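You operate a simulated robot arm through the tools that you are given. There is no shell and no other tool.

Carry out the task below with a simulated two-armed robot. There is one attempt and no reset: what you move stays moved.

## Task
Run bottle 57 into the end queue and set the sensor on it.
Fine: shut the end gate before the belt starts; stop the belt, then slide the purple queue sensor till its lamp lights. Set down upright: what you pick out.
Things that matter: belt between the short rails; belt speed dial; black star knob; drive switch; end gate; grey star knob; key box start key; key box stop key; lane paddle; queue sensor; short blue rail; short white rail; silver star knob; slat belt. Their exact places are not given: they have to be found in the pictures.

It is judged by the outcome, as a careful person would: the job done as asked, and still so three seconds after it is handed in. It fails if anything else is knocked over, pushed out of place, dropped, spilled or broken.

## Robot
Two 7-joint arms with fingered hands on one trunk, on a base that drives. Base frame: it is fixed to the floor where the robot stands at the start and does not move with it; the origin is under the middle of the robot, x ahead of it, y to its left, z up. Readings come in cm, degrees, newtons and seconds.
The left shoulder is at the start at [5.6, 18.7, 120.7], the right one opposite. With the tool pointing down near the work surface each hand reaches from about 38 to 78 cm from the robot's upright axis, wherever it stands, measured 20 degrees to its own side. Places, roughly: belt between the short rails [50, 310, 90]; belt speed dial [-180, 480, 70]; black star knob [30, 310, 90]; drive switch [-160, 460, 70]; end gate [50, 290, 90]; grey star knob [50, 300, 90]; key box start key [30, 310, 60]; key box stop key [30, 310, 60]; lane paddle [100, 280, 90]; queue sensor [50, 330, 100]; short blue rail [50, 320, 90]; short white rail [40, 310, 90]; silver star knob [60, 310, 90]; slat belt [-60, 400, 90]; slim bottle [-350, 400, 100]; square bottle [50, 300, 100]; table switch [100, 200, 60]; teal star knob [40, 330, 90]; travel switch [-170, 470, 70]; tunnel handwheel [0, 340, 60]; tunnel mode switch [10, 330, 60]; tunnel width knob [30, 330, 110]. Payload 3.6 kg a hand.
The TCP of each hand is the grasp point between the finger pads, 2.6 cm short of the fingertips. In the tool frame z runs along the fingers and y along their closing line. The gripper opens to 8.8 cm. The gripper's body begins 3 cm behind the TCP. The gripper is a hand of 3 fingers: y runs from the thumb to the fingers, the wrist lies at [-1.7, -9.8, -16.4] in the tool frame, and closing takes about 1.5 s.
Orientation is that of the tool frame in the base frame, as a unit quaternion [w, x, y, z]. With the fingers straight down and the wrist toward the robot, the tool's x, y and z point along [0, 1, 0], [1, 0, 0] and [0, 0, -1] of the base frame.

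## Interface
- The arms move only by the tool arm_command. It takes "left_increments", "right_increments" or both (then of equal length, played together; a hand with none holds still); each is a list of rows, each a list of 2 entries, a list of its own where there are three numbers: the shift along the tool's x, y, z in cm, then the turn, a rotation vector about the tool's x, y, z in degrees. In form: [[[dx, dy, dz], [ax, ay, az]], ...]. A call has 1 to 20 rows; each row shifts and turns the commanded pose from where the row before left it, along the tool's axes as they then stand. "left_gripper" and "right_gripper" are, for a hand that has rows, the closure in counts, from 0 (fully open) to 255 (shut), set as the call begins (left out, the last holds). A row lasts 0.2 s, in which the tool goes at most 5 cm and 8.6 degrees; a call with a longer step from one row to the next is refused whole, and so is a gripper value outside its range. A pose out of reach is approached as far as the arm can. The call stops where the force on the tool passes 40 N (or 10 N more than at its start, if that is more) or the arm is blocked; 0.2 s more then pass. The fingers move at their own pace (about 15.3 cm/s each) and stop on an object; they squeeze with about 24 N. The grip force told is the motor's: it shows also when the fingers shut on nothing. Time passes only in rows, and 0.2 s behind the last, so rows that do not move let the fingers close. The reply holds the time, the measured pose of the TCP, the force on the tool along the base axes, the opening and the grip force, in the units named above and with some noise, with the torque about the TCP (base axes, N m) and any sound that the robot's microphone picked up.
- Cameras (640 x 400 px; columns grow to the right, rows downward): "scene" is now at [24.23, 0.19, 112.36]; the picture's right is [0.00, -1.00, 0.00], its down [-0.31, -0.00, -0.95] and it looks along [0.95, 0.00, -0.31] (base axes); focal length 214 px, centre (320, 200). "left" rides on the left gripper at [-5.6, -8, -10.2] in its tool frame; the picture's right is [-0.73, -0.32, 0.60], its down [0.62, -0.67, 0.41] and it looks along [0.27, 0.68, 0.69] (tool axes); focal length 247 px, centre (320, 200). "right" rides on the right gripper at [5.6, -8, -10.2] in its tool frame; the picture's right is [-0.73, 0.32, -0.60], its down [-0.62, -0.67, 0.41] and it looks along [-0.27, 0.67, 0.69] (tool axes); focal length 247 px, centre (320, 200).
- snapshot(camera): a new picture of that camera. The clock stands still meanwhile.
- slide_trunk(by): slides the trunk up (or, below 0, down) by that many cm; the arms and the scene camera ride with it, the base frame stays. It gives what a move gives, with no picture.
- base_move(legs): drives the robot by 1 to 6 legs, each [ahead, left, turn to the left] in cm, cm and degrees, along the robot's own axes; the way and the turn of a leg run together, so that a leg with both is an arc; at most 150 cm and 180 degrees a leg. The arms and the cameras ride along, it lands a little off, and it stops where it bumps. It gives what a move gives.
- move_fingers(fingers, thumb_bend, thumb_turn, hand): sets how far each is bent, from 0 (flat) to 1 (curled in); at 0.3 the hand is open as for a grip, at 0.7 the pads meet at the TCP. One left out holds its place. A second passes; each finger stops where it meets its share of the squeeze, and holds until it gets a number again. A gripper value or a shape takes the hand back. It gives what a move gives, with no picture; readings hold the bend of each and the force on the fingers (four entries, about 0 where the hand has none), thumb and palm. thumb_turn goes from beside the hand (0) to across from the fingers (1), as for a grip.
- preshape(shape, hand): the hand has 3 fingers and takes this shape, open, in about a second: jaw (thumb against the fingers, like two jaws); tri (thumb and two fingers); tip (a fingertip pinch); poke (one finger out to press); point (the index stretched); flat (the hand flat); cup (the hand cupped); fist (a fist). The gripper value then closes the fingers along that shape, each until it touches; the sizes above hold for jaw. It gives what a move gives, with no picture.
- turn_head(pan, tilt): turns the head with the scene camera to pan (to the left, within 60 degrees either way) and tilt (down, from -29 to 69), counted from straight ahead of the robot. It gives what a move gives.
- locate(camera, pixels): there is no depth. For up to 12 entries [column, row, z] of the newest picture of that camera ("zoom" is the newest enlarged one), the place [x, y] in the base frame at which the ray of that pixel passes the height z, good to about 0.2 cm. The clock stands still meanwhile.
- enlarge(camera, box): a new picture of the part [left, top, right, bottom] of that camera's present view, enlarged. The clock stands still meanwhile.
- sign_off(): hands the job in; it is judged then, once.

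Open the grippers and draw the arms clear of the work before you hand the job in, unless the task says otherwise.

The tools are called after ">>>" as a command line: name --argument value ..., lists and objects as JSON in quotes. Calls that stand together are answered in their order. arm_command: Moves the arms, as the interface text tells. Its arguments: {"type":"object","properties":{"left_increments":{"type":"array","items":{"type":"array"}},"left_gripper":{"type":"number"},"right_increments":{"type":"array","items":{"type":"array"}},"right_gripper":{"type":"number"}},"required":[]} The other tools are called the same way: slide_trunk (by) slides the trunk up or down; preshape (shape, hand) gives the hand a shape; move_fingers (fingers, thumb_bend, thumb_turn, hand) moves the fingers one by one; base_move (legs) drives the base; turn_head (pan, tilt) turns the head that bears the scene camera; snapshot (camera) takes a picture; locate (camera, pixels) gives the place at which the rays of pixels pass given heights; enlarge (camera, box) takes an enlarged picture of a part of a camera's view; sign_off () hands the job in.

At the start:

```text
time: 0.0
left_tool_pos: [48.12, 20.47, 115.31]
left_tcp_rot: [0.0, 0.707, 0.707, 0.0]
left_contact_force: [0.0, 0.9, -0.5]
left_wrist_torque: [0.02, -0.01, 0.01]
left_finger_gap: 8.78
left_gripper_force: 0.1
left_shape: jaw
left_bend: [0.3, 0.3, 0.98]
left_finger forces: [0.0, 0.0, 0.0, 0.0, 0.0, 0.0]
right_tool_pos: [53.58, -21.32, 118.04]
right_tcp_rot: [-0.001, 0.707, 0.707, 0.0]
right_contact_force: [-0.5, -0.4, 0.1]
right_wrist_torque: [-0.04, 0.02, 0.03]
right_finger_gap: 8.77
right_gripper_force: 0.0
right_shape: jaw
right_bend: [0.3, 0.3, 0.98]
right_finger forces: [0.1, 0.0, 0.1, 0.0, 0.0, 0.0]
trunk travel left (down, up): [-35.0, 40.7]
robot x, y, heading: [-0.21, -0.19, -0.0]
head pan, tilt: [0.2, 18.1]
```

scene: 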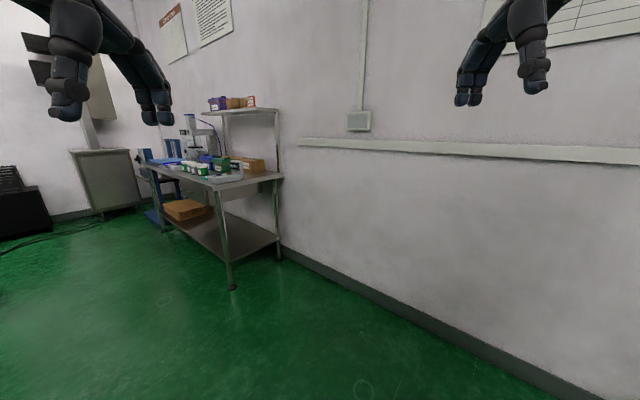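
right: 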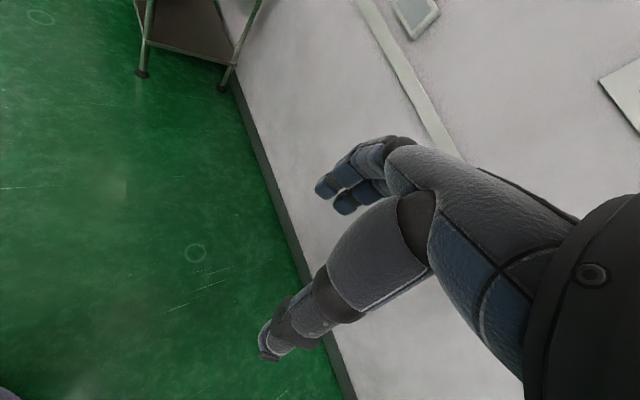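
left: 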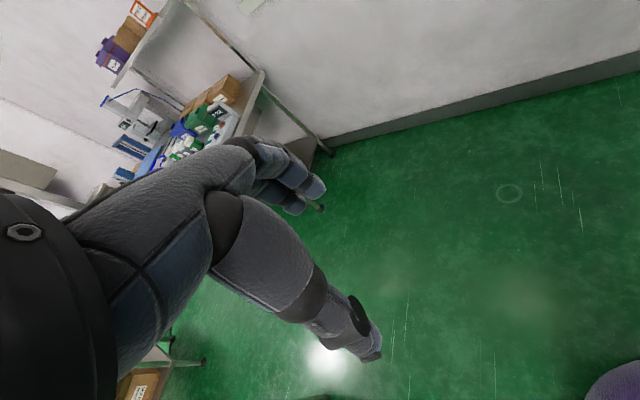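

The first picture shows a table ahead-left and nothing of the belt yet. I turn the head left to look toward the belt area near [50, 310].

>>> turn_head --pan 60 --tilt 10

```text
time: 1.3
left_tool_pos: [48.02, 20.46, 115.45]
left_tcp_rot: [0.0, 0.707, 0.708, 0.0]
left_contact_force: [0.3, -1.0, 0.1]
left_wrist_torque: [0.03, 0.02, -0.03]
left_finger_gap: 8.78
left_gripper_force: 0.0
left_shape: jaw
left_bend: [0.3, 0.3, 0.98]
left_finger forces: [0.0, 0.0, 0.0, 0.1, 0.0, 0.0]
right_tool_pos: [53.58, -21.24, 118.17]
right_tcp_rot: [0.0, 0.707, 0.707, 0.0]
right_contact_force: [0.5, -0.5, -0.5]
right_wrist_torque: [0.01, 0.0, 0.02]
right_finger_gap: 8.78
right_gripper_force: 0.1
right_shape: jaw
right_bend: [0.3, 0.3, 0.98]
right_finger forces: [0.0, 0.1, 0.0, 0.0, 0.0, 0.0]
trunk travel left (down, up): [-35.0, 40.7]
robot x, y, heading: [0.51, 0.06, 0.0]
head pan, tilt: [60.0, 10.0]
```

The head is now panned 60 degrees left; I take a picture.

>>> snapshot --camera "scene"

```text
taken
```

scene: 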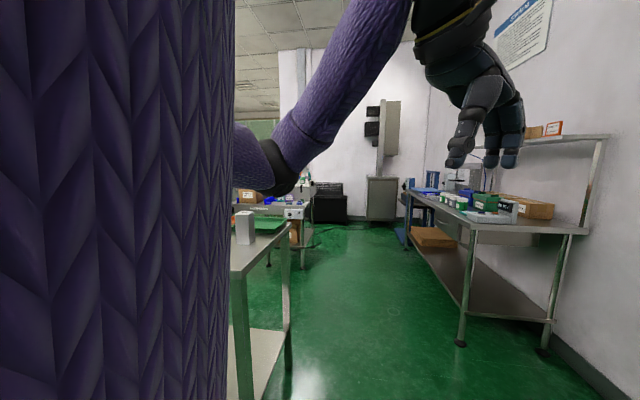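

A table stands to the robot's left (edge near (285,225)); I locate its edge and other landmarks before turning.

>>> locate --camera "scene" --pixels '[[289, 224, 85], [235, 270, 85], [289, 370, 0], [270, 205, 90], [305, 208, 90], [460, 342, 0], [545, 350, 0], [405, 248, 0], [245, 242, 85]]'

>>> enlarge --camera "scene" --box '[230, 150, 390, 250]'

```text
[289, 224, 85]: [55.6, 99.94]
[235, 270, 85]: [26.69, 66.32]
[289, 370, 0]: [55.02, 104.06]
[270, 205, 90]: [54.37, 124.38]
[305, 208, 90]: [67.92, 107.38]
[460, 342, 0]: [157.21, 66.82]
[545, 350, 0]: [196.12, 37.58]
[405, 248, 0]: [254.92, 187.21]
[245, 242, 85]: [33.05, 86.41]
```

```text
4.00 times, centred on (310, 200) of scene
```

zoom: 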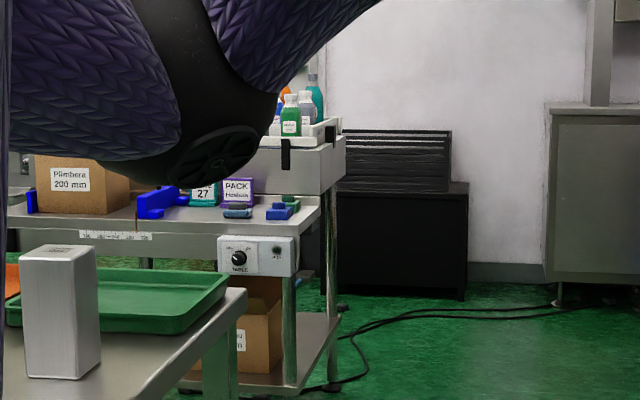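

The workstation table lies at y≈66–105 and the line beyond it; hands at radius ~55 cm are clear. I turn the base left 90 degrees in place.

>>> base_move --legs '[[0, 0, 45]]'

>>> snapshot --camera "scene"

```text
time: 3.8
left_tool_pos: [19.51, 48.54, 115.47]
left_tcp_rot: [0.0, 0.383, 0.924, 0.0]
left_contact_force: [0.2, -0.2, 0.6]
left_wrist_torque: [0.0, 0.02, 0.02]
left_finger_gap: 8.79
left_gripper_force: 0.1
left_shape: jaw
left_bend: [0.3, 0.3, 0.98]
left_finger forces: [0.1, 0.1, 0.0, 0.0, 0.0, 0.0]
right_tool_pos: [52.88, 22.67, 118.27]
right_tcp_rot: [-0.001, 0.383, 0.924, 0.0]
right_contact_force: [-0.2, -0.2, -0.3]
right_wrist_torque: [-0.02, 0.01, 0.0]
right_finger_gap: 8.77
right_gripper_force: 0.1
right_shape: jaw
right_bend: [0.3, 0.3, 0.98]
right_finger forces: [0.0, 0.0, 0.0, 0.1, 0.1, 0.1]
trunk travel left (down, up): [-35.0, 40.7]
robot x, y, heading: [0.01, -0.05, 45.0]
head pan, tilt: [60.0, 10.0]
```

```text
taken
```

scene: 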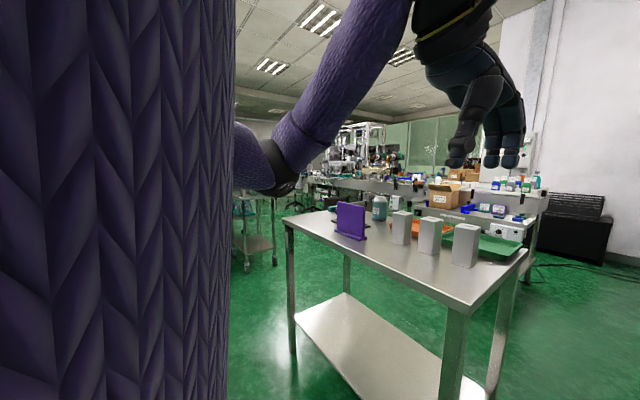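

A table with boxes sits between the robot and the line. I turn a further 45 degrees and center the head to see the whole scene.

>>> base_move --legs '[[0, 0, 45]]'

>>> turn_head --pan 0 --tilt 5

>>> snapshot --camera "scene"

```text
time: 6.2
left_tool_pos: [-20.3, 48.11, 115.42]
left_tcp_rot: [0.0, 0.002, 1.0, 0.001]
left_contact_force: [0.3, -0.4, 0.5]
left_wrist_torque: [-0.02, 0.02, 0.0]
left_finger_gap: 8.79
left_gripper_force: 0.1
left_shape: jaw
left_bend: [0.3, 0.3, 0.98]
left_finger forces: [0.1, 0.0, 0.0, 0.0, 0.1, 0.0]
right_tool_pos: [21.41, 53.4, 118.17]
right_tcp_rot: [0.0, 0.002, 1.0, 0.0]
right_contact_force: [0.6, 0.3, 0.5]
right_wrist_torque: [0.0, -0.01, -0.04]
right_finger_gap: 8.78
right_gripper_force: 0.1
right_shape: jaw
right_bend: [0.3, 0.3, 0.98]
right_finger forces: [0.0, 0.0, 0.0, 0.0, 0.0, 0.0]
trunk travel left (down, up): [-35.0, 40.7]
robot x, y, heading: [0.29, 0.04, 90.0]
head pan, tilt: [60.0, 10.0]
```

```text
time: 7.5
left_tool_pos: [-20.45, 48.03, 115.36]
left_tcp_rot: [0.0, 0.002, 1.0, 0.0]
left_contact_force: [0.6, 0.4, 0.0]
left_wrist_torque: [-0.02, -0.01, 0.0]
left_finger_gap: 8.75
left_gripper_force: 0.1
left_shape: jaw
left_bend: [0.3, 0.3, 0.98]
left_finger forces: [0.1, 0.1, 0.0, 0.1, 0.1, 0.1]
right_tool_pos: [21.49, 53.46, 118.29]
right_tcp_rot: [0.0, 0.002, 1.0, -0.001]
right_contact_force: [0.1, 0.8, -0.6]
right_wrist_torque: [0.04, -0.01, -0.02]
right_finger_gap: 8.77
right_gripper_force: 0.0
right_shape: jaw
right_bend: [0.3, 0.3, 0.98]
right_finger forces: [0.0, 0.1, 0.0, 0.0, 0.0, 0.1]
trunk travel left (down, up): [-35.0, 40.7]
robot x, y, heading: [0.12, 0.0, 89.7]
head pan, tilt: [0.0, 5.0]
```

```text
taken
```

scene: 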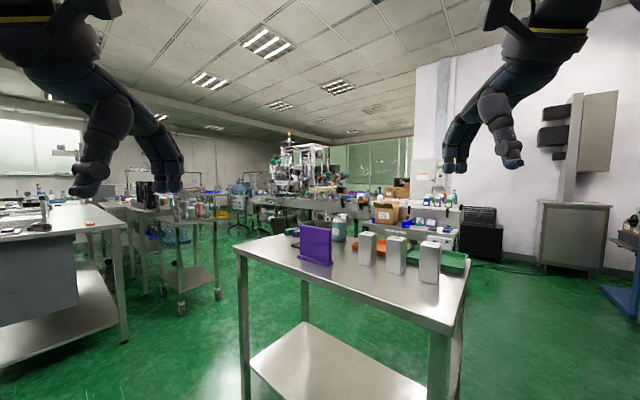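

The line is in the distance around (280–460, 180–250). I enlarge it for details.

>>> enlarge --camera "scene" --box '[340, 170, 500, 270]'

>>> enlarge --camera "scene" --box '[220, 140, 380, 240]'

>>> locate --camera "scene" --pixels '[[237, 252, 85], [300, 230, 85], [440, 333, 85], [470, 262, 85], [388, 225, 90], [440, 210, 90], [460, 210, 90], [255, 200, 90]]'

```text
4.00 times, centred on (420, 220) of scene
```

zoom: 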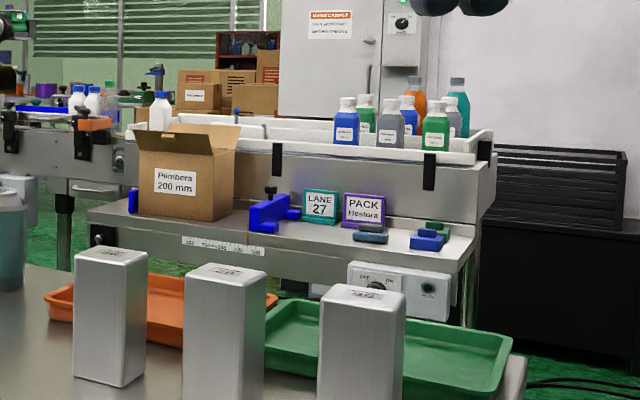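

```text
4.00 times, centred on (300, 190) of scene
```

zoom: 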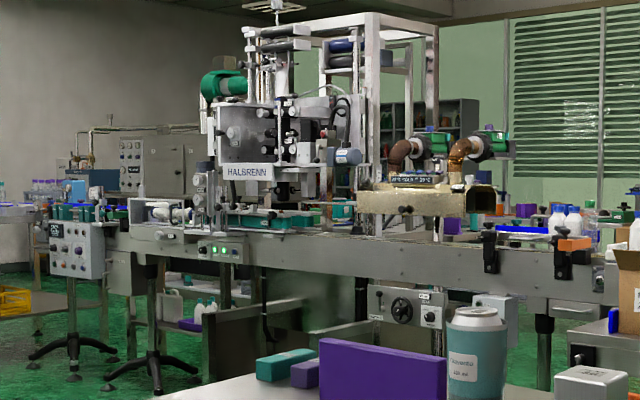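

```text
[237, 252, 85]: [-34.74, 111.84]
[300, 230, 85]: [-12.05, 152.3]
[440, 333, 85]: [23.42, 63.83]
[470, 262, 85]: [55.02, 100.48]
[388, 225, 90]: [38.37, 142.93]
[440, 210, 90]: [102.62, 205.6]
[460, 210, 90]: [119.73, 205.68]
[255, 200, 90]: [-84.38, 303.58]
```

I locate floor points of the furniture legs to plan a path around the front table.

>>> locate --camera "scene" --pixels '[[217, 298, 0], [165, 293, 0], [183, 315, 0], [127, 343, 0], [135, 275, 0], [240, 240, 0], [262, 238, 0], [310, 330, 0], [245, 400, 0], [455, 250, 0], [470, 262, 0], [540, 270, 0]]'

>>> turn_head --pan 0 --tilt 35

>>> snapshot --camera "scene"

```text
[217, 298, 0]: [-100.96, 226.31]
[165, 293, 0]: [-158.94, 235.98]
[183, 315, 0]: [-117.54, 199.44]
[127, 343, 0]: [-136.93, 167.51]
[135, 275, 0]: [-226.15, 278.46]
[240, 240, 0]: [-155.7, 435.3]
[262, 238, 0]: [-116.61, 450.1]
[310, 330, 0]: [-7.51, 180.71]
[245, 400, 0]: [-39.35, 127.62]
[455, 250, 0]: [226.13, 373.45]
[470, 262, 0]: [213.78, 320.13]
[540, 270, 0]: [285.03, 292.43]
```

```text
time: 8.5
left_tool_pos: [-20.31, 48.16, 115.35]
left_tcp_rot: [0.0, 0.001, 1.0, 0.0]
left_contact_force: [0.5, 0.0, -0.5]
left_wrist_torque: [0.01, 0.01, 0.02]
left_finger_gap: 8.78
left_gripper_force: 0.1
left_shape: jaw
left_bend: [0.3, 0.3, 0.98]
left_finger forces: [0.1, 0.0, 0.0, 0.0, 0.0, 0.0]
right_tool_pos: [21.54, 53.37, 118.2]
right_tcp_rot: [0.0, 0.002, 1.0, 0.001]
right_contact_force: [0.4, 1.0, 0.0]
right_wrist_torque: [-0.01, -0.02, -0.02]
right_finger_gap: 8.79
right_gripper_force: 0.2
right_shape: jaw
right_bend: [0.3, 0.3, 0.98]
right_finger forces: [0.1, 0.0, 0.0, 0.0, 0.0, 0.0]
trunk travel left (down, up): [-35.0, 40.7]
robot x, y, heading: [0.06, -0.35, 89.7]
head pan, tilt: [0.0, 35.0]
```

```text
taken
```

scene: 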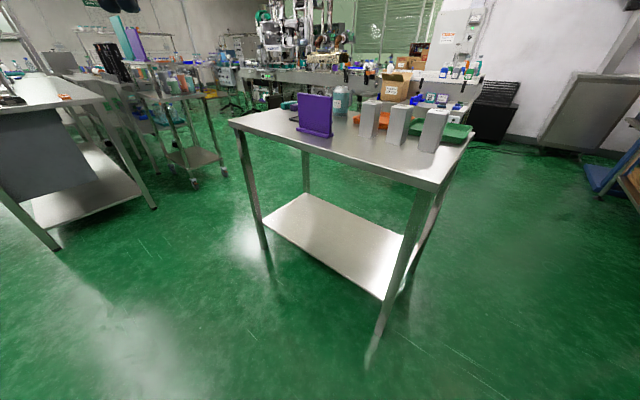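

I locate the feet of the bench and cart and the edges of the pack table in this lower view.

>>> locate --camera "scene" --pixels '[[155, 207, 0], [57, 248, 0], [193, 187, 0], [224, 176, 0], [267, 250, 0], [370, 365, 0], [302, 215, 10], [230, 122, 85], [436, 186, 85], [472, 132, 85], [465, 110, 75], [412, 105, 75]]'

>>> enlarge --camera "scene" --box '[300, 40, 540, 190]'

```text
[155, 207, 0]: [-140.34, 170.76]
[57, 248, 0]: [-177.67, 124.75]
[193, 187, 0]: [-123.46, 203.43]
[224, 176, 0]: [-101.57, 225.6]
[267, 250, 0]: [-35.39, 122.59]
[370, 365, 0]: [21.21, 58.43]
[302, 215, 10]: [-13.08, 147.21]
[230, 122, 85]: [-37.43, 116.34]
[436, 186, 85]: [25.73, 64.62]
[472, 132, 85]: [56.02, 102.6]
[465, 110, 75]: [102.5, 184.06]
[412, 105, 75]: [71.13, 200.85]
```

```text
2.67 times, centred on (420, 115) of scene
```

zoom: 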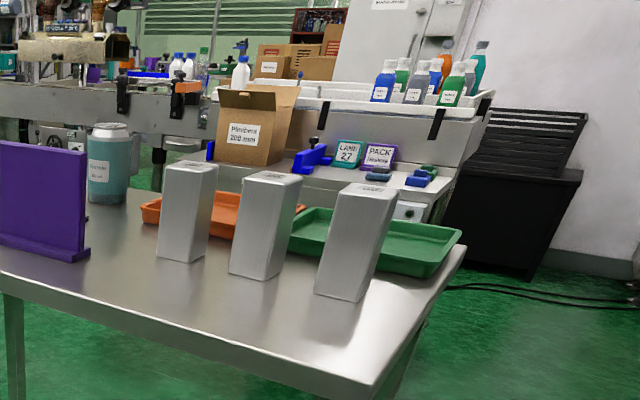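

The route left of the table is clear (table corner (-37,116), cart foot (-101,226), bench foot (-140,171)). I drive along the table's side and then ahead.

>>> base_move --legs '[[60, 80, 0], [85, 5, 0]]'

>>> turn_head --pan -35 --tilt 20

>>> snapshot --camera "scene"

```text
time: 17.7
left_tool_pos: [-106.89, 192.2, 115.39]
left_tcp_rot: [0.0, -0.006, 1.0, -0.001]
left_contact_force: [0.1, 0.0, 0.2]
left_wrist_torque: [0.0, 0.0, 0.01]
left_finger_gap: 8.76
left_gripper_force: 0.0
left_shape: jaw
left_bend: [0.3, 0.3, 0.98]
left_finger forces: [0.0, 0.1, 0.1, 0.0, 0.0, 0.0]
right_tool_pos: [-65.08, 198.27, 118.19]
right_tcp_rot: [0.0, -0.005, 1.0, -0.001]
right_contact_force: [1.0, 1.0, 0.5]
right_wrist_torque: [0.0, -0.01, 0.0]
right_finger_gap: 8.75
right_gripper_force: 0.1
right_shape: jaw
right_bend: [0.3, 0.3, 0.98]
right_finger forces: [0.1, 0.0, 0.1, 0.0, 0.1, 0.0]
trunk travel left (down, up): [-35.0, 40.7]
robot x, y, heading: [-86.49, 144.52, 90.8]
head pan, tilt: [0.0, 35.0]
```

```text
time: 18.7
left_tool_pos: [-106.83, 192.16, 115.47]
left_tcp_rot: [0.0, -0.006, 1.0, 0.0]
left_contact_force: [-0.8, -0.5, 0.1]
left_wrist_torque: [-0.01, -0.01, 0.01]
left_finger_gap: 8.76
left_gripper_force: 0.0
left_shape: jaw
left_bend: [0.3, 0.3, 0.98]
left_finger forces: [0.0, 0.0, 0.1, 0.1, 0.0, 0.0]
right_tool_pos: [-65.11, 197.96, 118.22]
right_tcp_rot: [0.001, -0.005, 1.0, -0.001]
right_contact_force: [-0.3, 0.2, 0.0]
right_wrist_torque: [-0.03, -0.01, 0.0]
right_finger_gap: 8.8
right_gripper_force: 0.1
right_shape: jaw
right_bend: [0.3, 0.3, 0.98]
right_finger forces: [0.1, 0.1, 0.0, 0.0, 0.0, 0.0]
trunk travel left (down, up): [-35.0, 40.7]
robot x, y, heading: [-85.51, 144.34, 90.7]
head pan, tilt: [-35.0, 20.0]
```

```text
taken
```

scene: 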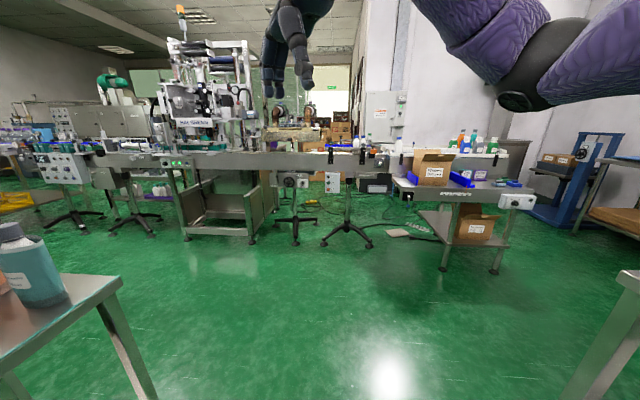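

Now the whole line is visible. I enlarge the end section (300–540) and the left section.

>>> enlarge --camera "scene" --box '[300, 120, 428, 200]'

>>> enlarge --camera "scene" --box '[400, 120, 544, 210]'

>>> enlarge --camera "scene" --box '[140, 100, 300, 200]'

>>> enlarge --camera "scene" --box '[0, 110, 160, 210]'

```text
5.00 times, centred on (364, 160) of scene
```

zoom: 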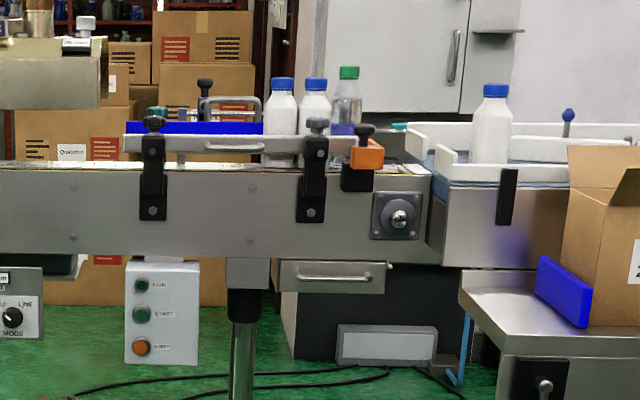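

```text
4.44 times, centred on (472, 165) of scene
```

zoom: 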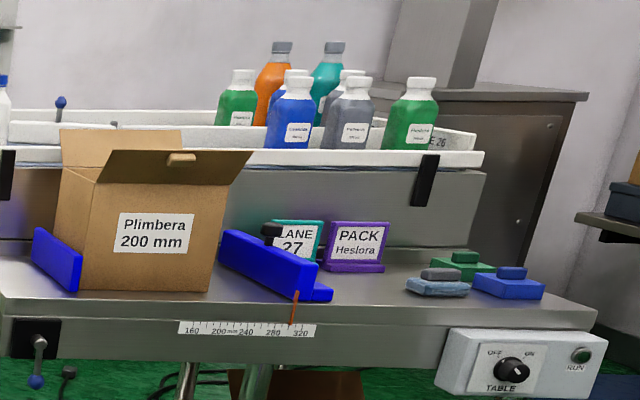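

```text
4.00 times, centred on (220, 150) of scene
```

zoom: 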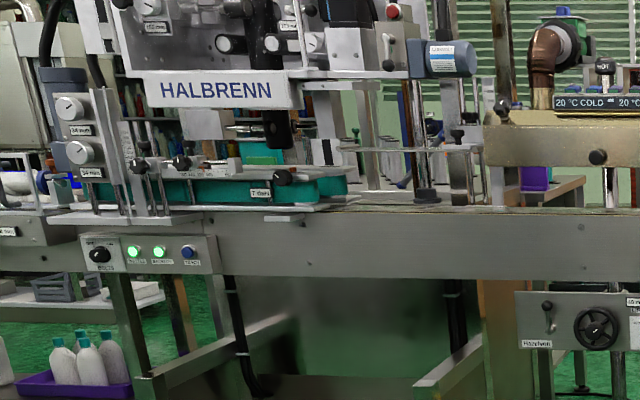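

```text
4.00 times, centred on (80, 160) of scene
```

zoom: 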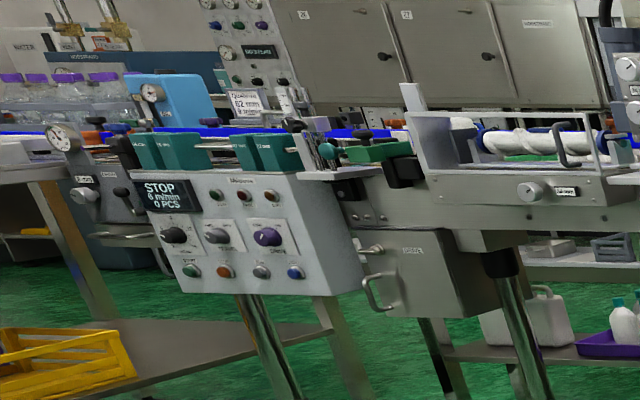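

I locate the belt's near edge, the feet and the pack table to find the line's direction.

>>> locate --camera "scene" --pixels '[[300, 153, 87], [386, 155, 87], [200, 152, 87], [346, 226, 0], [322, 244, 0], [370, 245, 0], [443, 268, 0], [497, 273, 0], [392, 180, 75], [545, 193, 75], [186, 240, 0], [293, 240, 0]]'

```text
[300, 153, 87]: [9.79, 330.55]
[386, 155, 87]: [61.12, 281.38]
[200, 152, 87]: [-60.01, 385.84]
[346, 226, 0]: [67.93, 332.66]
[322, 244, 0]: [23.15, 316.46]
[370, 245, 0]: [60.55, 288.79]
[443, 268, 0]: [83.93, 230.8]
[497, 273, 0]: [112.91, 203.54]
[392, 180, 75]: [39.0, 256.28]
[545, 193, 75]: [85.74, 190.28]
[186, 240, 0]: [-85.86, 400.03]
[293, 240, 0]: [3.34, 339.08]
```

The belt's near edge runs from (10,330) to (61,281), so the line faces heading ≈ 48°. I drive diagonally to about (-15,240) and turn to face it, with the trunk raised for clearance and a better view.

>>> slide_trunk --by 20

>>> base_move --legs '[[92, -70, 0], [0, 0, -43]]'

>>> turn_head --pan 0 --tilt 30

>>> snapshot --camera "scene"

```text
time: 20.9
left_tool_pos: [-106.92, 192.15, 135.4]
left_tcp_rot: [0.001, -0.006, 1.0, -0.001]
left_contact_force: [0.4, -0.4, 0.2]
left_wrist_torque: [0.02, 0.0, 0.0]
left_finger_gap: 8.76
left_gripper_force: 0.0
left_shape: jaw
left_bend: [0.3, 0.3, 0.98]
left_finger forces: [0.1, 0.0, 0.0, 0.0, 0.0, 0.0]
right_tool_pos: [-65.12, 198.07, 138.37]
right_tcp_rot: [0.0, -0.007, 1.0, 0.0]
right_contact_force: [-0.3, 0.3, 0.1]
right_wrist_torque: [-0.03, -0.03, 0.04]
right_finger_gap: 8.77
right_gripper_force: 0.0
right_shape: jaw
right_bend: [0.3, 0.3, 0.98]
right_finger forces: [0.0, 0.0, 0.1, 0.0, 0.1, 0.0]
trunk travel left (down, up): [-55.0, 20.7]
robot x, y, heading: [-85.44, 143.87, 90.6]
head pan, tilt: [-35.0, 20.0]
```

```text
time: 28.8
left_tool_pos: [-1.49, 287.94, 135.4]
left_tcp_rot: [0.0, 0.349, 0.937, 0.0]
left_contact_force: [1.7, 0.6, 0.0]
left_wrist_torque: [0.0, -0.01, -0.01]
left_finger_gap: 8.75
left_gripper_force: 0.1
left_shape: jaw
left_bend: [0.3, 0.3, 0.98]
left_finger forces: [0.0, 0.0, 0.1, 0.1, 0.0, 0.1]
right_tool_pos: [33.84, 264.68, 138.19]
right_tcp_rot: [0.0, 0.349, 0.937, 0.0]
right_contact_force: [0.1, -1.0, -0.1]
right_wrist_torque: [-0.01, 0.01, 0.0]
right_finger_gap: 8.74
right_gripper_force: 0.0
right_shape: jaw
right_bend: [0.3, 0.3, 0.98]
right_finger forces: [0.1, 0.0, 0.1, 0.0, 0.0, 0.0]
trunk travel left (down, up): [-55.0, 20.7]
robot x, y, heading: [-17.09, 238.17, 49.3]
head pan, tilt: [-35.0, 20.0]
```

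```text
time: 29.8
left_tool_pos: [-1.43, 287.86, 135.35]
left_tcp_rot: [-0.001, 0.349, 0.937, 0.001]
left_contact_force: [-0.6, -0.6, -0.6]
left_wrist_torque: [0.0, -0.01, 0.01]
left_finger_gap: 8.77
left_gripper_force: 0.1
left_shape: jaw
left_bend: [0.3, 0.3, 0.98]
left_finger forces: [0.0, 0.0, 0.2, 0.0, 0.0, 0.0]
right_tool_pos: [33.85, 264.64, 138.21]
right_tcp_rot: [0.0, 0.348, 0.937, 0.0]
right_contact_force: [-0.8, -0.4, 0.5]
right_wrist_torque: [0.0, -0.01, -0.02]
right_finger_gap: 8.76
right_gripper_force: 0.1
right_shape: jaw
right_bend: [0.3, 0.3, 0.98]
right_finger forces: [0.0, 0.0, 0.0, 0.0, 0.0, 0.0]
trunk travel left (down, up): [-55.0, 20.7]
robot x, y, heading: [-17.27, 238.08, 49.2]
head pan, tilt: [0.0, 30.0]
```

```text
taken
```

scene: 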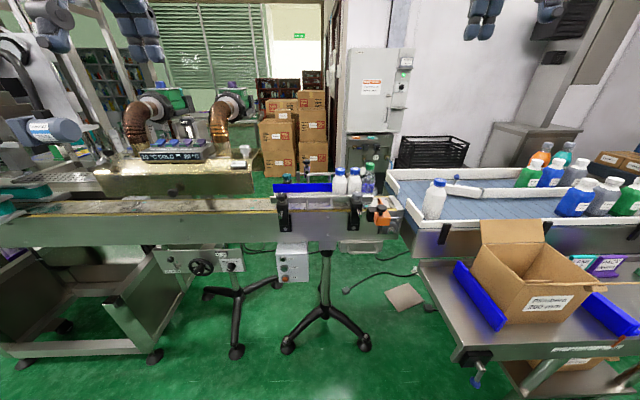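

Good view now. I enlarge the end of the belt, around (270–450, 150–280).

>>> enlarge --camera "scene" --box '[256, 150, 416, 250]'

>>> enlarge --camera "scene" --box '[370, 140, 530, 240]'

>>> enlarge --camera "scene" --box '[150, 210, 342, 330]'

```text
4.00 times, centred on (336, 200) of scene
```

zoom: 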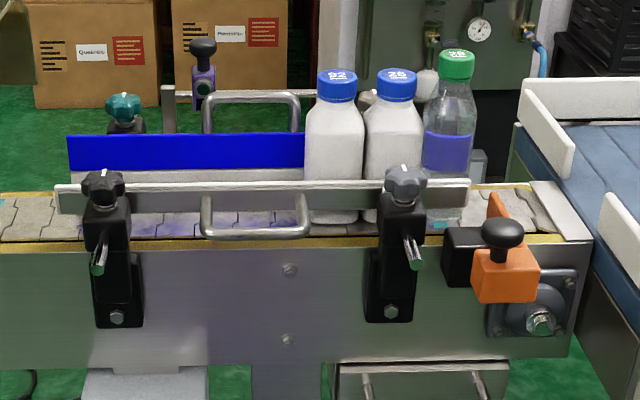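

```text
4.00 times, centred on (450, 190) of scene
```

zoom: 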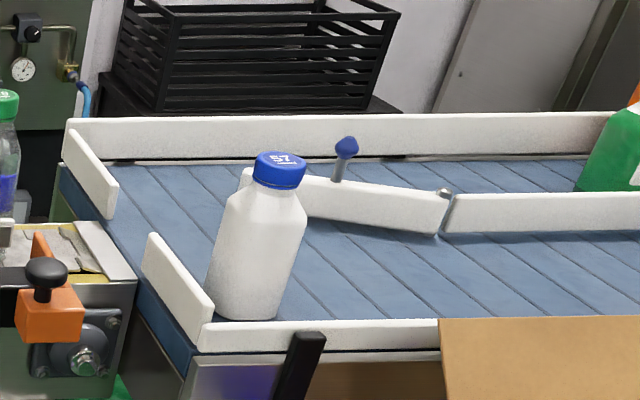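

```text
3.33 times, centred on (246, 270) of scene
```

zoom: 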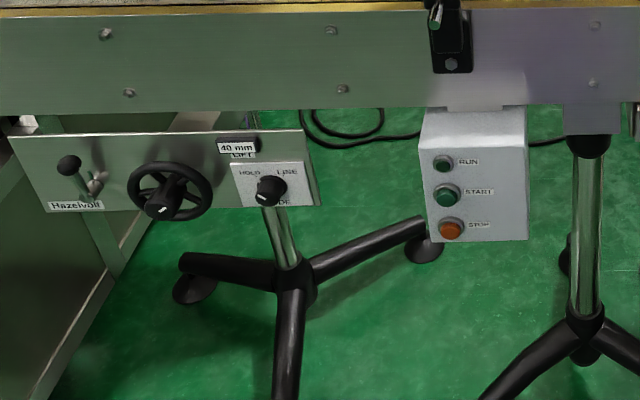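

Bottle 57 (white, blue cap) stands on the blue lane past the belt end at about (435,200); bottles 92, 76?, and 28 stand between the short rails. I locate key items from this picture.

>>> snapshot --camera "scene"

>>> locate --camera "scene" --pixels '[[270, 210, 90], [403, 211, 88], [457, 345, 75], [420, 262, 75], [430, 219, 90], [340, 205, 88], [355, 205, 88], [368, 205, 88], [281, 197, 95], [357, 196, 95], [381, 208, 92], [306, 172, 100]]'

>>> enlarge --camera "scene" --box '[326, 160, 406, 210]'

>>> enlarge --camera "scene" --box '[260, 160, 340, 210]'

```text
taken
```

scene: 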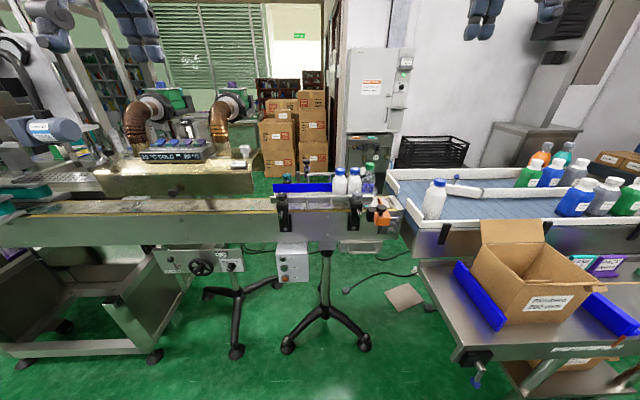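

```text
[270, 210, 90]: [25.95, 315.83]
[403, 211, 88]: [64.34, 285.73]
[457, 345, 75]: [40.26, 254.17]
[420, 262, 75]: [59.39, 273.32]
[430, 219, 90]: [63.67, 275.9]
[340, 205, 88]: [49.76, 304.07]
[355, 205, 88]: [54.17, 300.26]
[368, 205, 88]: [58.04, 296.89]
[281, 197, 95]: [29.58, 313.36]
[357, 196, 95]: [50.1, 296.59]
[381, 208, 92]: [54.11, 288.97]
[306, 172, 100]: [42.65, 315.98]
```

```text
8.00 times, centred on (366, 185) of scene
```

zoom: 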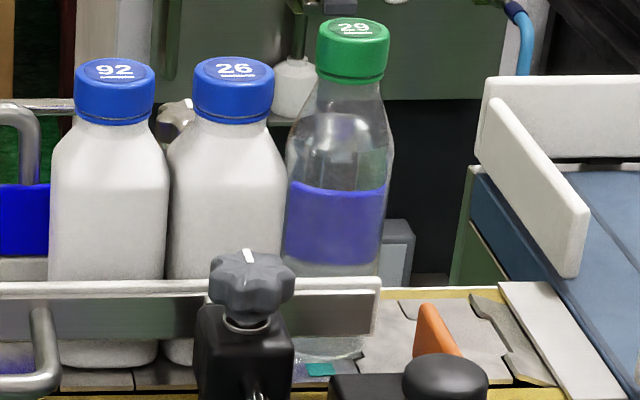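

```text
8.00 times, centred on (300, 185) of scene
```

zoom: 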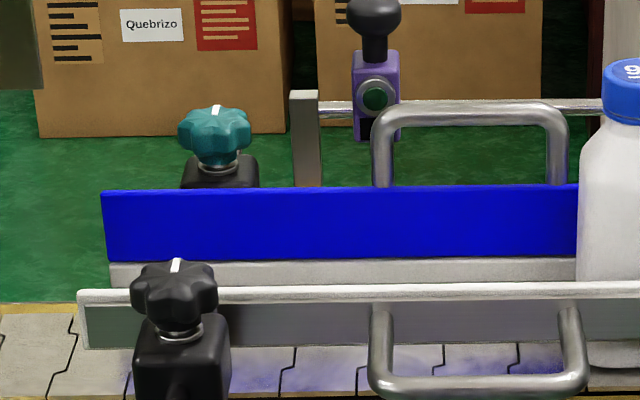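

Rails hold 92, 26 and 29; the sensor (purple) with dark lamp is behind the blue rail at about (306,165). I drive about 32 cm closer, keeping ~35 cm from the pack table corner at (40,254).

>>> base_move --legs '[[30, 6, 0]]'

>>> turn_head --pan 0 --tilt 45

>>> snapshot --camera "scene"

>>> snapshot --camera "right"

>>> snapshot --camera "left"

```text
time: 31.8
left_tool_pos: [12.98, 314.46, 135.37]
left_tcp_rot: [0.0, 0.345, 0.939, 0.0]
left_contact_force: [0.1, 0.0, -0.4]
left_wrist_torque: [0.03, -0.03, -0.02]
left_finger_gap: 8.77
left_gripper_force: 0.0
left_shape: jaw
left_bend: [0.3, 0.3, 0.98]
left_finger forces: [0.0, 0.0, 0.0, 0.0, 0.0, 0.1]
right_tool_pos: [48.34, 291.46, 138.13]
right_tcp_rot: [-0.001, 0.346, 0.938, -0.001]
right_contact_force: [0.0, -0.1, -0.2]
right_wrist_torque: [-0.01, 0.02, 0.02]
right_finger_gap: 8.8
right_gripper_force: 0.1
right_shape: jaw
right_bend: [0.3, 0.3, 0.98]
right_finger forces: [0.1, 0.0, 0.0, 0.1, 0.0, 0.0]
trunk travel left (down, up): [-55.0, 20.7]
robot x, y, heading: [-2.35, 264.36, 49.6]
head pan, tilt: [0.0, 30.0]
```

```text
time: 32.6
left_tool_pos: [12.99, 314.38, 135.39]
left_tcp_rot: [0.0, 0.346, 0.938, 0.0]
left_contact_force: [0.3, 0.0, 0.9]
left_wrist_torque: [0.01, 0.02, -0.01]
left_finger_gap: 8.78
left_gripper_force: 0.1
left_shape: jaw
left_bend: [0.3, 0.3, 0.98]
left_finger forces: [0.0, 0.0, 0.0, 0.0, 0.1, 0.1]
right_tool_pos: [48.35, 291.44, 138.17]
right_tcp_rot: [0.0, 0.346, 0.938, 0.0]
right_contact_force: [-0.5, -0.5, -0.4]
right_wrist_torque: [-0.01, 0.0, -0.02]
right_finger_gap: 8.77
right_gripper_force: 0.1
right_shape: jaw
right_bend: [0.3, 0.3, 0.98]
right_finger forces: [0.0, 0.1, 0.1, 0.0, 0.0, 0.1]
trunk travel left (down, up): [-55.0, 20.7]
robot x, y, heading: [-2.94, 264.09, 49.5]
head pan, tilt: [0.0, 45.0]
```

```text
taken
```

scene: 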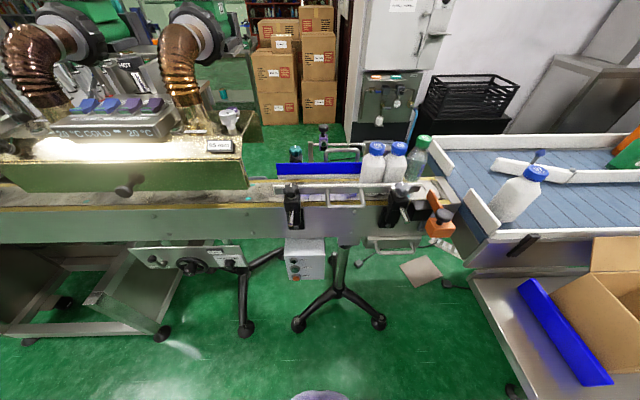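

```text
taken
```

right: 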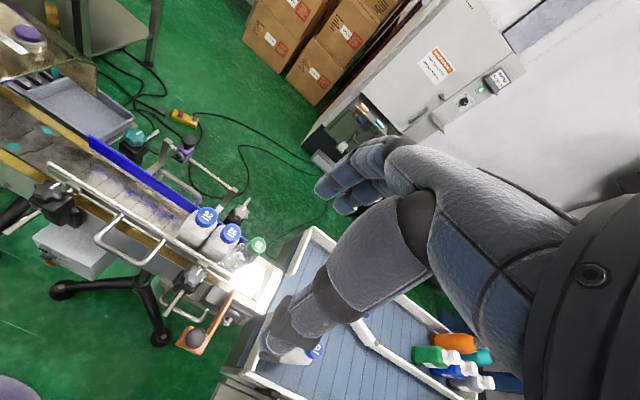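

```text
taken
```

left: 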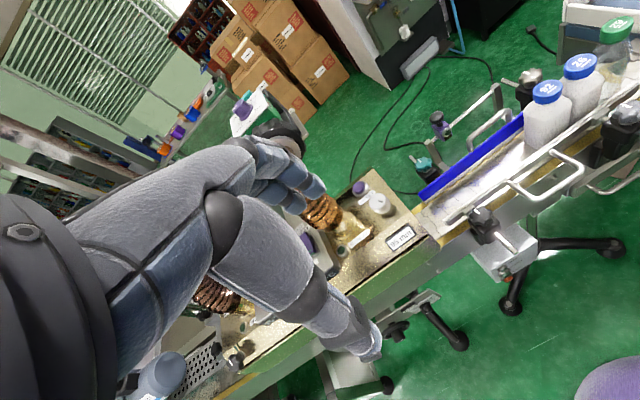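

The right wrist camera sees the rails from above; I enlarge that view and the scene view of the belt end.

>>> enlarge --camera "right" --box '[20, 130, 196, 240]'

>>> enlarge --camera "right" --box '[150, 190, 310, 290]'

>>> enlarge --camera "scene" --box '[340, 120, 468, 200]'

>>> enlarge --camera "scene" --box '[376, 170, 472, 230]'

```text
3.64 times, centred on (108, 185) of right
```

zoom: 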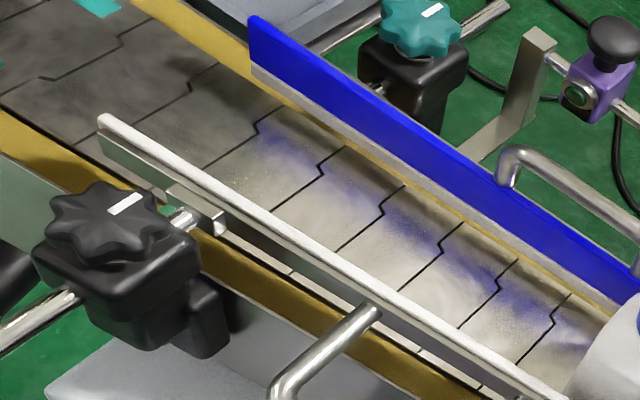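

```text
4.00 times, centred on (230, 240) of right
```

zoom: 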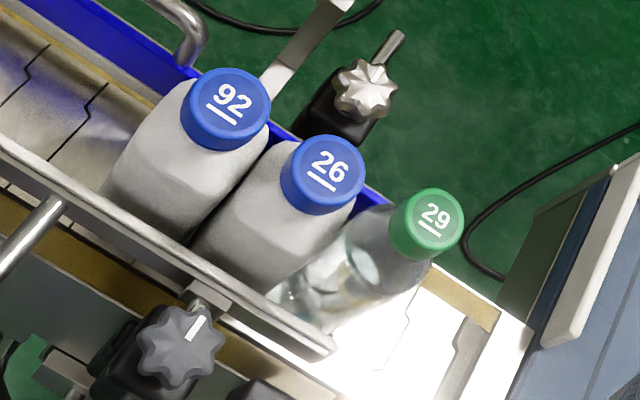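

```text
5.00 times, centred on (404, 160) of scene
```

zoom: 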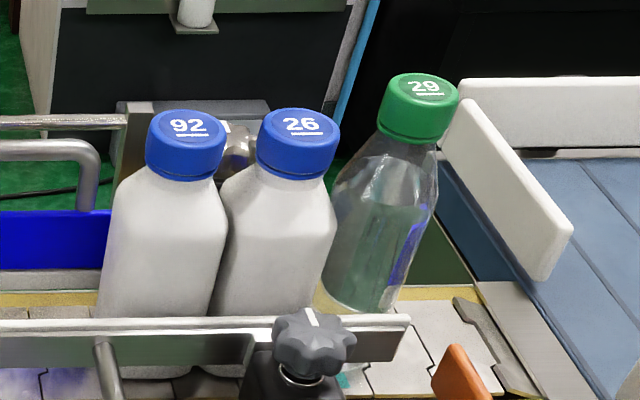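

```text
6.67 times, centred on (424, 200) of scene
```

zoom: 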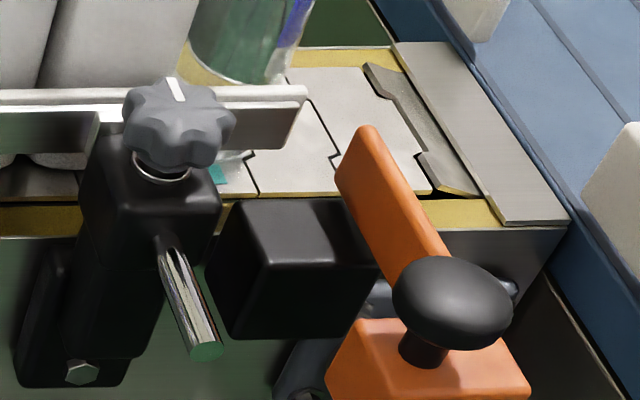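

I triangulate heights: same points seen from the scene and right cameras at several assumed heights.

>>> locate --camera "right" --pixels '[[47.5, 162, 90], [47.5, 162, 95], [89, 135, 95], [89, 135, 100], [206, 217, 105], [206, 217, 110], [230, 233, 105], [230, 233, 110], [258, 245, 105], [258, 245, 110], [188, 143, 100], [188, 143, 105]]'

>>> enlarge --camera "scene" --box '[264, 116, 392, 196]'

```text
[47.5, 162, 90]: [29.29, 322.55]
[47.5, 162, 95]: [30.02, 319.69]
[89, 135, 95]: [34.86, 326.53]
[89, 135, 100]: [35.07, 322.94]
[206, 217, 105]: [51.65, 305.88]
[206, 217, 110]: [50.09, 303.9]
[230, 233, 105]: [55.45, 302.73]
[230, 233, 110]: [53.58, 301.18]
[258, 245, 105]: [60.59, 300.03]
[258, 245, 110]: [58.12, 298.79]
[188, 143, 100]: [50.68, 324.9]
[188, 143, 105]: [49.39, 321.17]
```

```text
5.00 times, centred on (328, 156) of scene
```

zoom: 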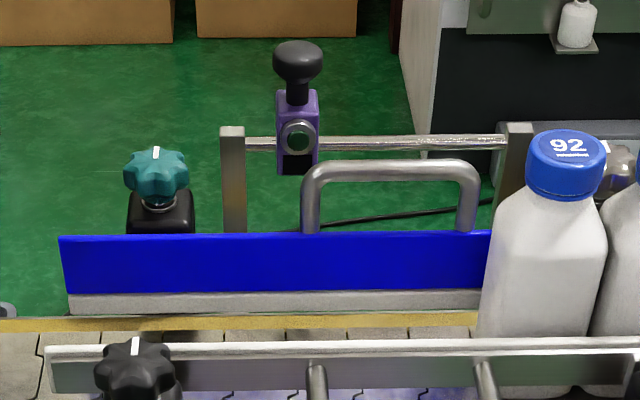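

I locate the same points in the scene camera to solve for heights.

>>> locate --camera "scene" --pixels '[[273, 185.6, 90], [273, 185.6, 95], [276, 163.4, 95], [276, 163.4, 100], [376.5, 146, 105], [376.5, 146, 110], [399.5, 146, 105], [399.5, 146, 110], [424, 137, 105], [424, 137, 110], [323, 126.4, 105], [323, 126.4, 110]]'

```text
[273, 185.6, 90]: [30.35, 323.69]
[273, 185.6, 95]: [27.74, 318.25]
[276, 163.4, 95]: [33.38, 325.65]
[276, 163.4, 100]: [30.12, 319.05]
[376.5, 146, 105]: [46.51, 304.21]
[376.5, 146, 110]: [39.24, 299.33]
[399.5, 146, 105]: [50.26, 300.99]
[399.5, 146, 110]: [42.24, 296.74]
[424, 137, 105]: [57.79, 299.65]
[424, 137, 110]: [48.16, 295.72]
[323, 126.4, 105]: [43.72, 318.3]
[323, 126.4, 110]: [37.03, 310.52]
```

Bottle row is centred between the rails (caps at about (52.6,307.8), (56.8,304.2), (61.4,300.5), z≈101–103). Now I enlarge the gate in the right camera.

>>> enlarge --camera "right" --box '[160, 260, 272, 330]'

>>> enlarge --camera "right" --box '[160, 300, 288, 380]'

>>> enlarge --camera "scene" --box '[460, 130, 620, 230]'

```text
5.71 times, centred on (216, 295) of right
```

zoom: 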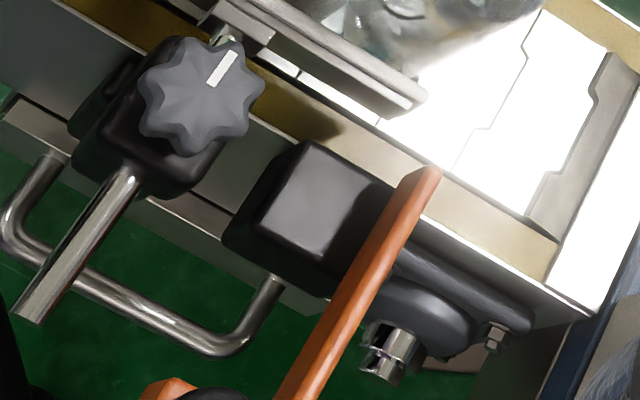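

```text
5.00 times, centred on (224, 340) of right
```

zoom: 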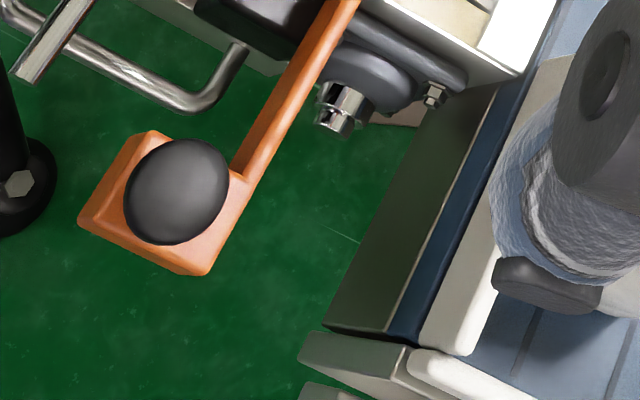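

```text
4.00 times, centred on (540, 180) of scene
```

zoom: 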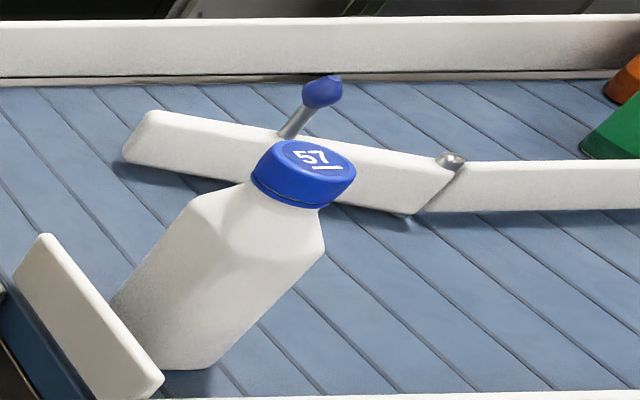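

Gate is a sliding orange plate with a handle block on the near side: pushing it away shuts it. I now locate bottle 57's cap in both cameras and the rails' right ends.

>>> locate --camera "scene" --pixels '[[535.5, 170, 100], [535.5, 170, 105], [273, 185.6, 92], [422, 183.6, 92], [276, 163.4, 93], [506, 222, 87], [440, 187, 90], [390, 211, 92], [416, 157, 100], [443, 213, 95]]'

>>> locate --camera "right" --pixels '[[316, 349, 100], [316, 349, 105], [234.4, 291.5, 90], [234.4, 291.5, 95], [47.5, 162, 92], [234, 276.5, 92], [196, 338, 95], [196, 338, 100], [196, 322, 90], [196, 322, 95]]'

```text
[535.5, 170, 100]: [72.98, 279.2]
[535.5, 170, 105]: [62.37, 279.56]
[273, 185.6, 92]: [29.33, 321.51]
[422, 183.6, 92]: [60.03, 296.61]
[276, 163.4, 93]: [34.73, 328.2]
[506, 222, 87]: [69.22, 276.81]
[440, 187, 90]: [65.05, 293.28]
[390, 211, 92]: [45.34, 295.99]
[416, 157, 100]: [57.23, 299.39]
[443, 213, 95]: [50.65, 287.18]
```

```text
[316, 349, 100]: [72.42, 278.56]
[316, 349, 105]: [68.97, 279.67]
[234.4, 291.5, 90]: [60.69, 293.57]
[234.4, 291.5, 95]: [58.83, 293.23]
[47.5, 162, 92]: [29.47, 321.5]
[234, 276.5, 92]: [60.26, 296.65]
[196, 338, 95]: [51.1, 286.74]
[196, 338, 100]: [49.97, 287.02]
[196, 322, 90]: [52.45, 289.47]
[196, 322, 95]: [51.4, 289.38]
```

Belt direction is (0.777,-0.630); bottle 57's cap is at (72.2,278.9,100.4), a bit far (76 cm). I pull the left hand back away from the tunnel fans, then move the base ahead a little and turn right 10°.

>>> arm_command --left_increments '[[[0, -3.5, 0], [0, 0, 0]], [[0, -3.5, 0], [0, 0, 0]], [[0, -3, 0], [0, 0, 0]]]'

>>> base_move --legs '[[8, 0, -10]]'

>>> snapshot --camera "scene"

>>> snapshot --camera "right"

```text
time: 33.4
left_tool_pos: [6.56, 306.68, 135.13]
left_tcp_rot: [0.0, 0.346, 0.938, -0.001]
left_contact_force: [-0.4, -0.2, -0.6]
left_wrist_torque: [-0.04, -0.03, -0.01]
left_finger_gap: 8.76
left_gripper_force: 0.1
left_shape: jaw
left_bend: [0.3, 0.3, 0.98]
left_finger forces: [0.1, 0.0, 0.0, 0.1, 0.1, 0.0]
right_tool_pos: [48.31, 291.4, 138.25]
right_tcp_rot: [0.001, 0.345, 0.939, 0.0]
right_contact_force: [-0.5, -0.2, 0.0]
right_wrist_torque: [0.0, -0.02, -0.02]
right_finger_gap: 8.77
right_gripper_force: 0.1
right_shape: jaw
right_bend: [0.3, 0.3, 0.98]
right_finger forces: [0.1, 0.0, 0.0, 0.0, 0.1, 0.1]
trunk travel left (down, up): [-55.0, 20.7]
robot x, y, heading: [-2.53, 264.41, 49.6]
head pan, tilt: [0.0, 45.0]
```

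```text
time: 34.5
left_tool_pos: [19.6, 310.23, 135.15]
left_tcp_rot: [-0.001, 0.423, 0.906, -0.001]
left_contact_force: [0.3, 0.4, -0.7]
left_wrist_torque: [-0.02, -0.04, -0.02]
left_finger_gap: 8.79
left_gripper_force: 0.0
left_shape: jaw
left_bend: [0.3, 0.3, 0.98]
left_finger forces: [0.0, 0.0, 0.0, 0.0, 0.0, 0.0]
right_tool_pos: [57.85, 288.05, 138.13]
right_tcp_rot: [0.0, 0.424, 0.906, -0.001]
right_contact_force: [-0.1, 0.9, 0.2]
right_wrist_torque: [-0.01, 0.0, 0.0]
right_finger_gap: 8.77
right_gripper_force: 0.1
right_shape: jaw
right_bend: [0.3, 0.3, 0.98]
right_finger forces: [0.0, 0.0, 0.0, 0.1, 0.0, 0.0]
trunk travel left (down, up): [-55.0, 20.7]
robot x, y, heading: [2.75, 270.07, 40.0]
head pan, tilt: [0.0, 45.0]
```

```text
taken
```

scene: 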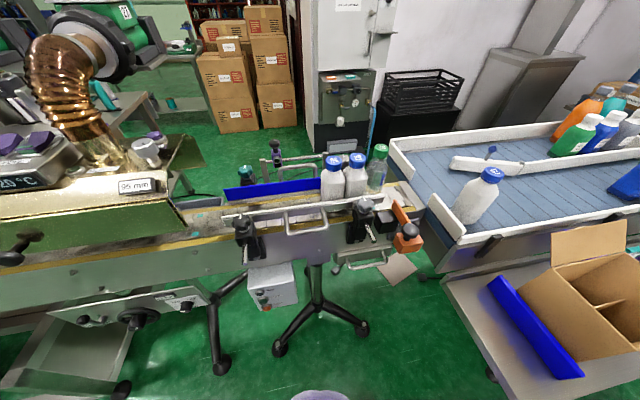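

```text
taken
```

right: 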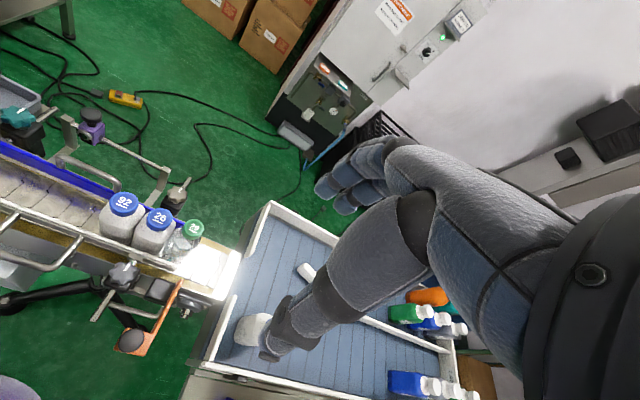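

I refine bottle 57's position from the new scene picture (cap at (491,175)).

>>> enlarge --camera "scene" --box '[420, 130, 548, 210]'

>>> locate --camera "scene" --pixels '[[491, 175, 100], [491, 175, 101], [462, 225, 87], [332.5, 161, 101], [357.5, 159, 101], [380, 150, 103]]'

>>> locate --camera "right" --pixels '[[123, 203, 101], [158, 219, 101], [194, 228, 103], [131, 341, 95], [90, 115, 100], [240, 325, 100]]'

```text
5.00 times, centred on (484, 170) of scene
```

zoom: 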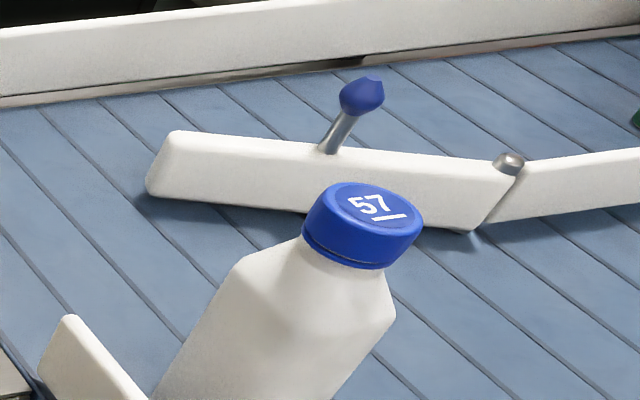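

```text
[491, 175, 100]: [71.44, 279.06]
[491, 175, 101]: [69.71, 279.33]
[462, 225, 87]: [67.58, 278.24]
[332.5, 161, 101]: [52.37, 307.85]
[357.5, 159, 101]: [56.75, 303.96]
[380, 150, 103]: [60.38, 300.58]
```

```text
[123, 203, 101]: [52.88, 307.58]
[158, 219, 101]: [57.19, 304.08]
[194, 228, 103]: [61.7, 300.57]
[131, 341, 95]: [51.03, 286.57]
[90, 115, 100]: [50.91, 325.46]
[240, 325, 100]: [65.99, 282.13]
```

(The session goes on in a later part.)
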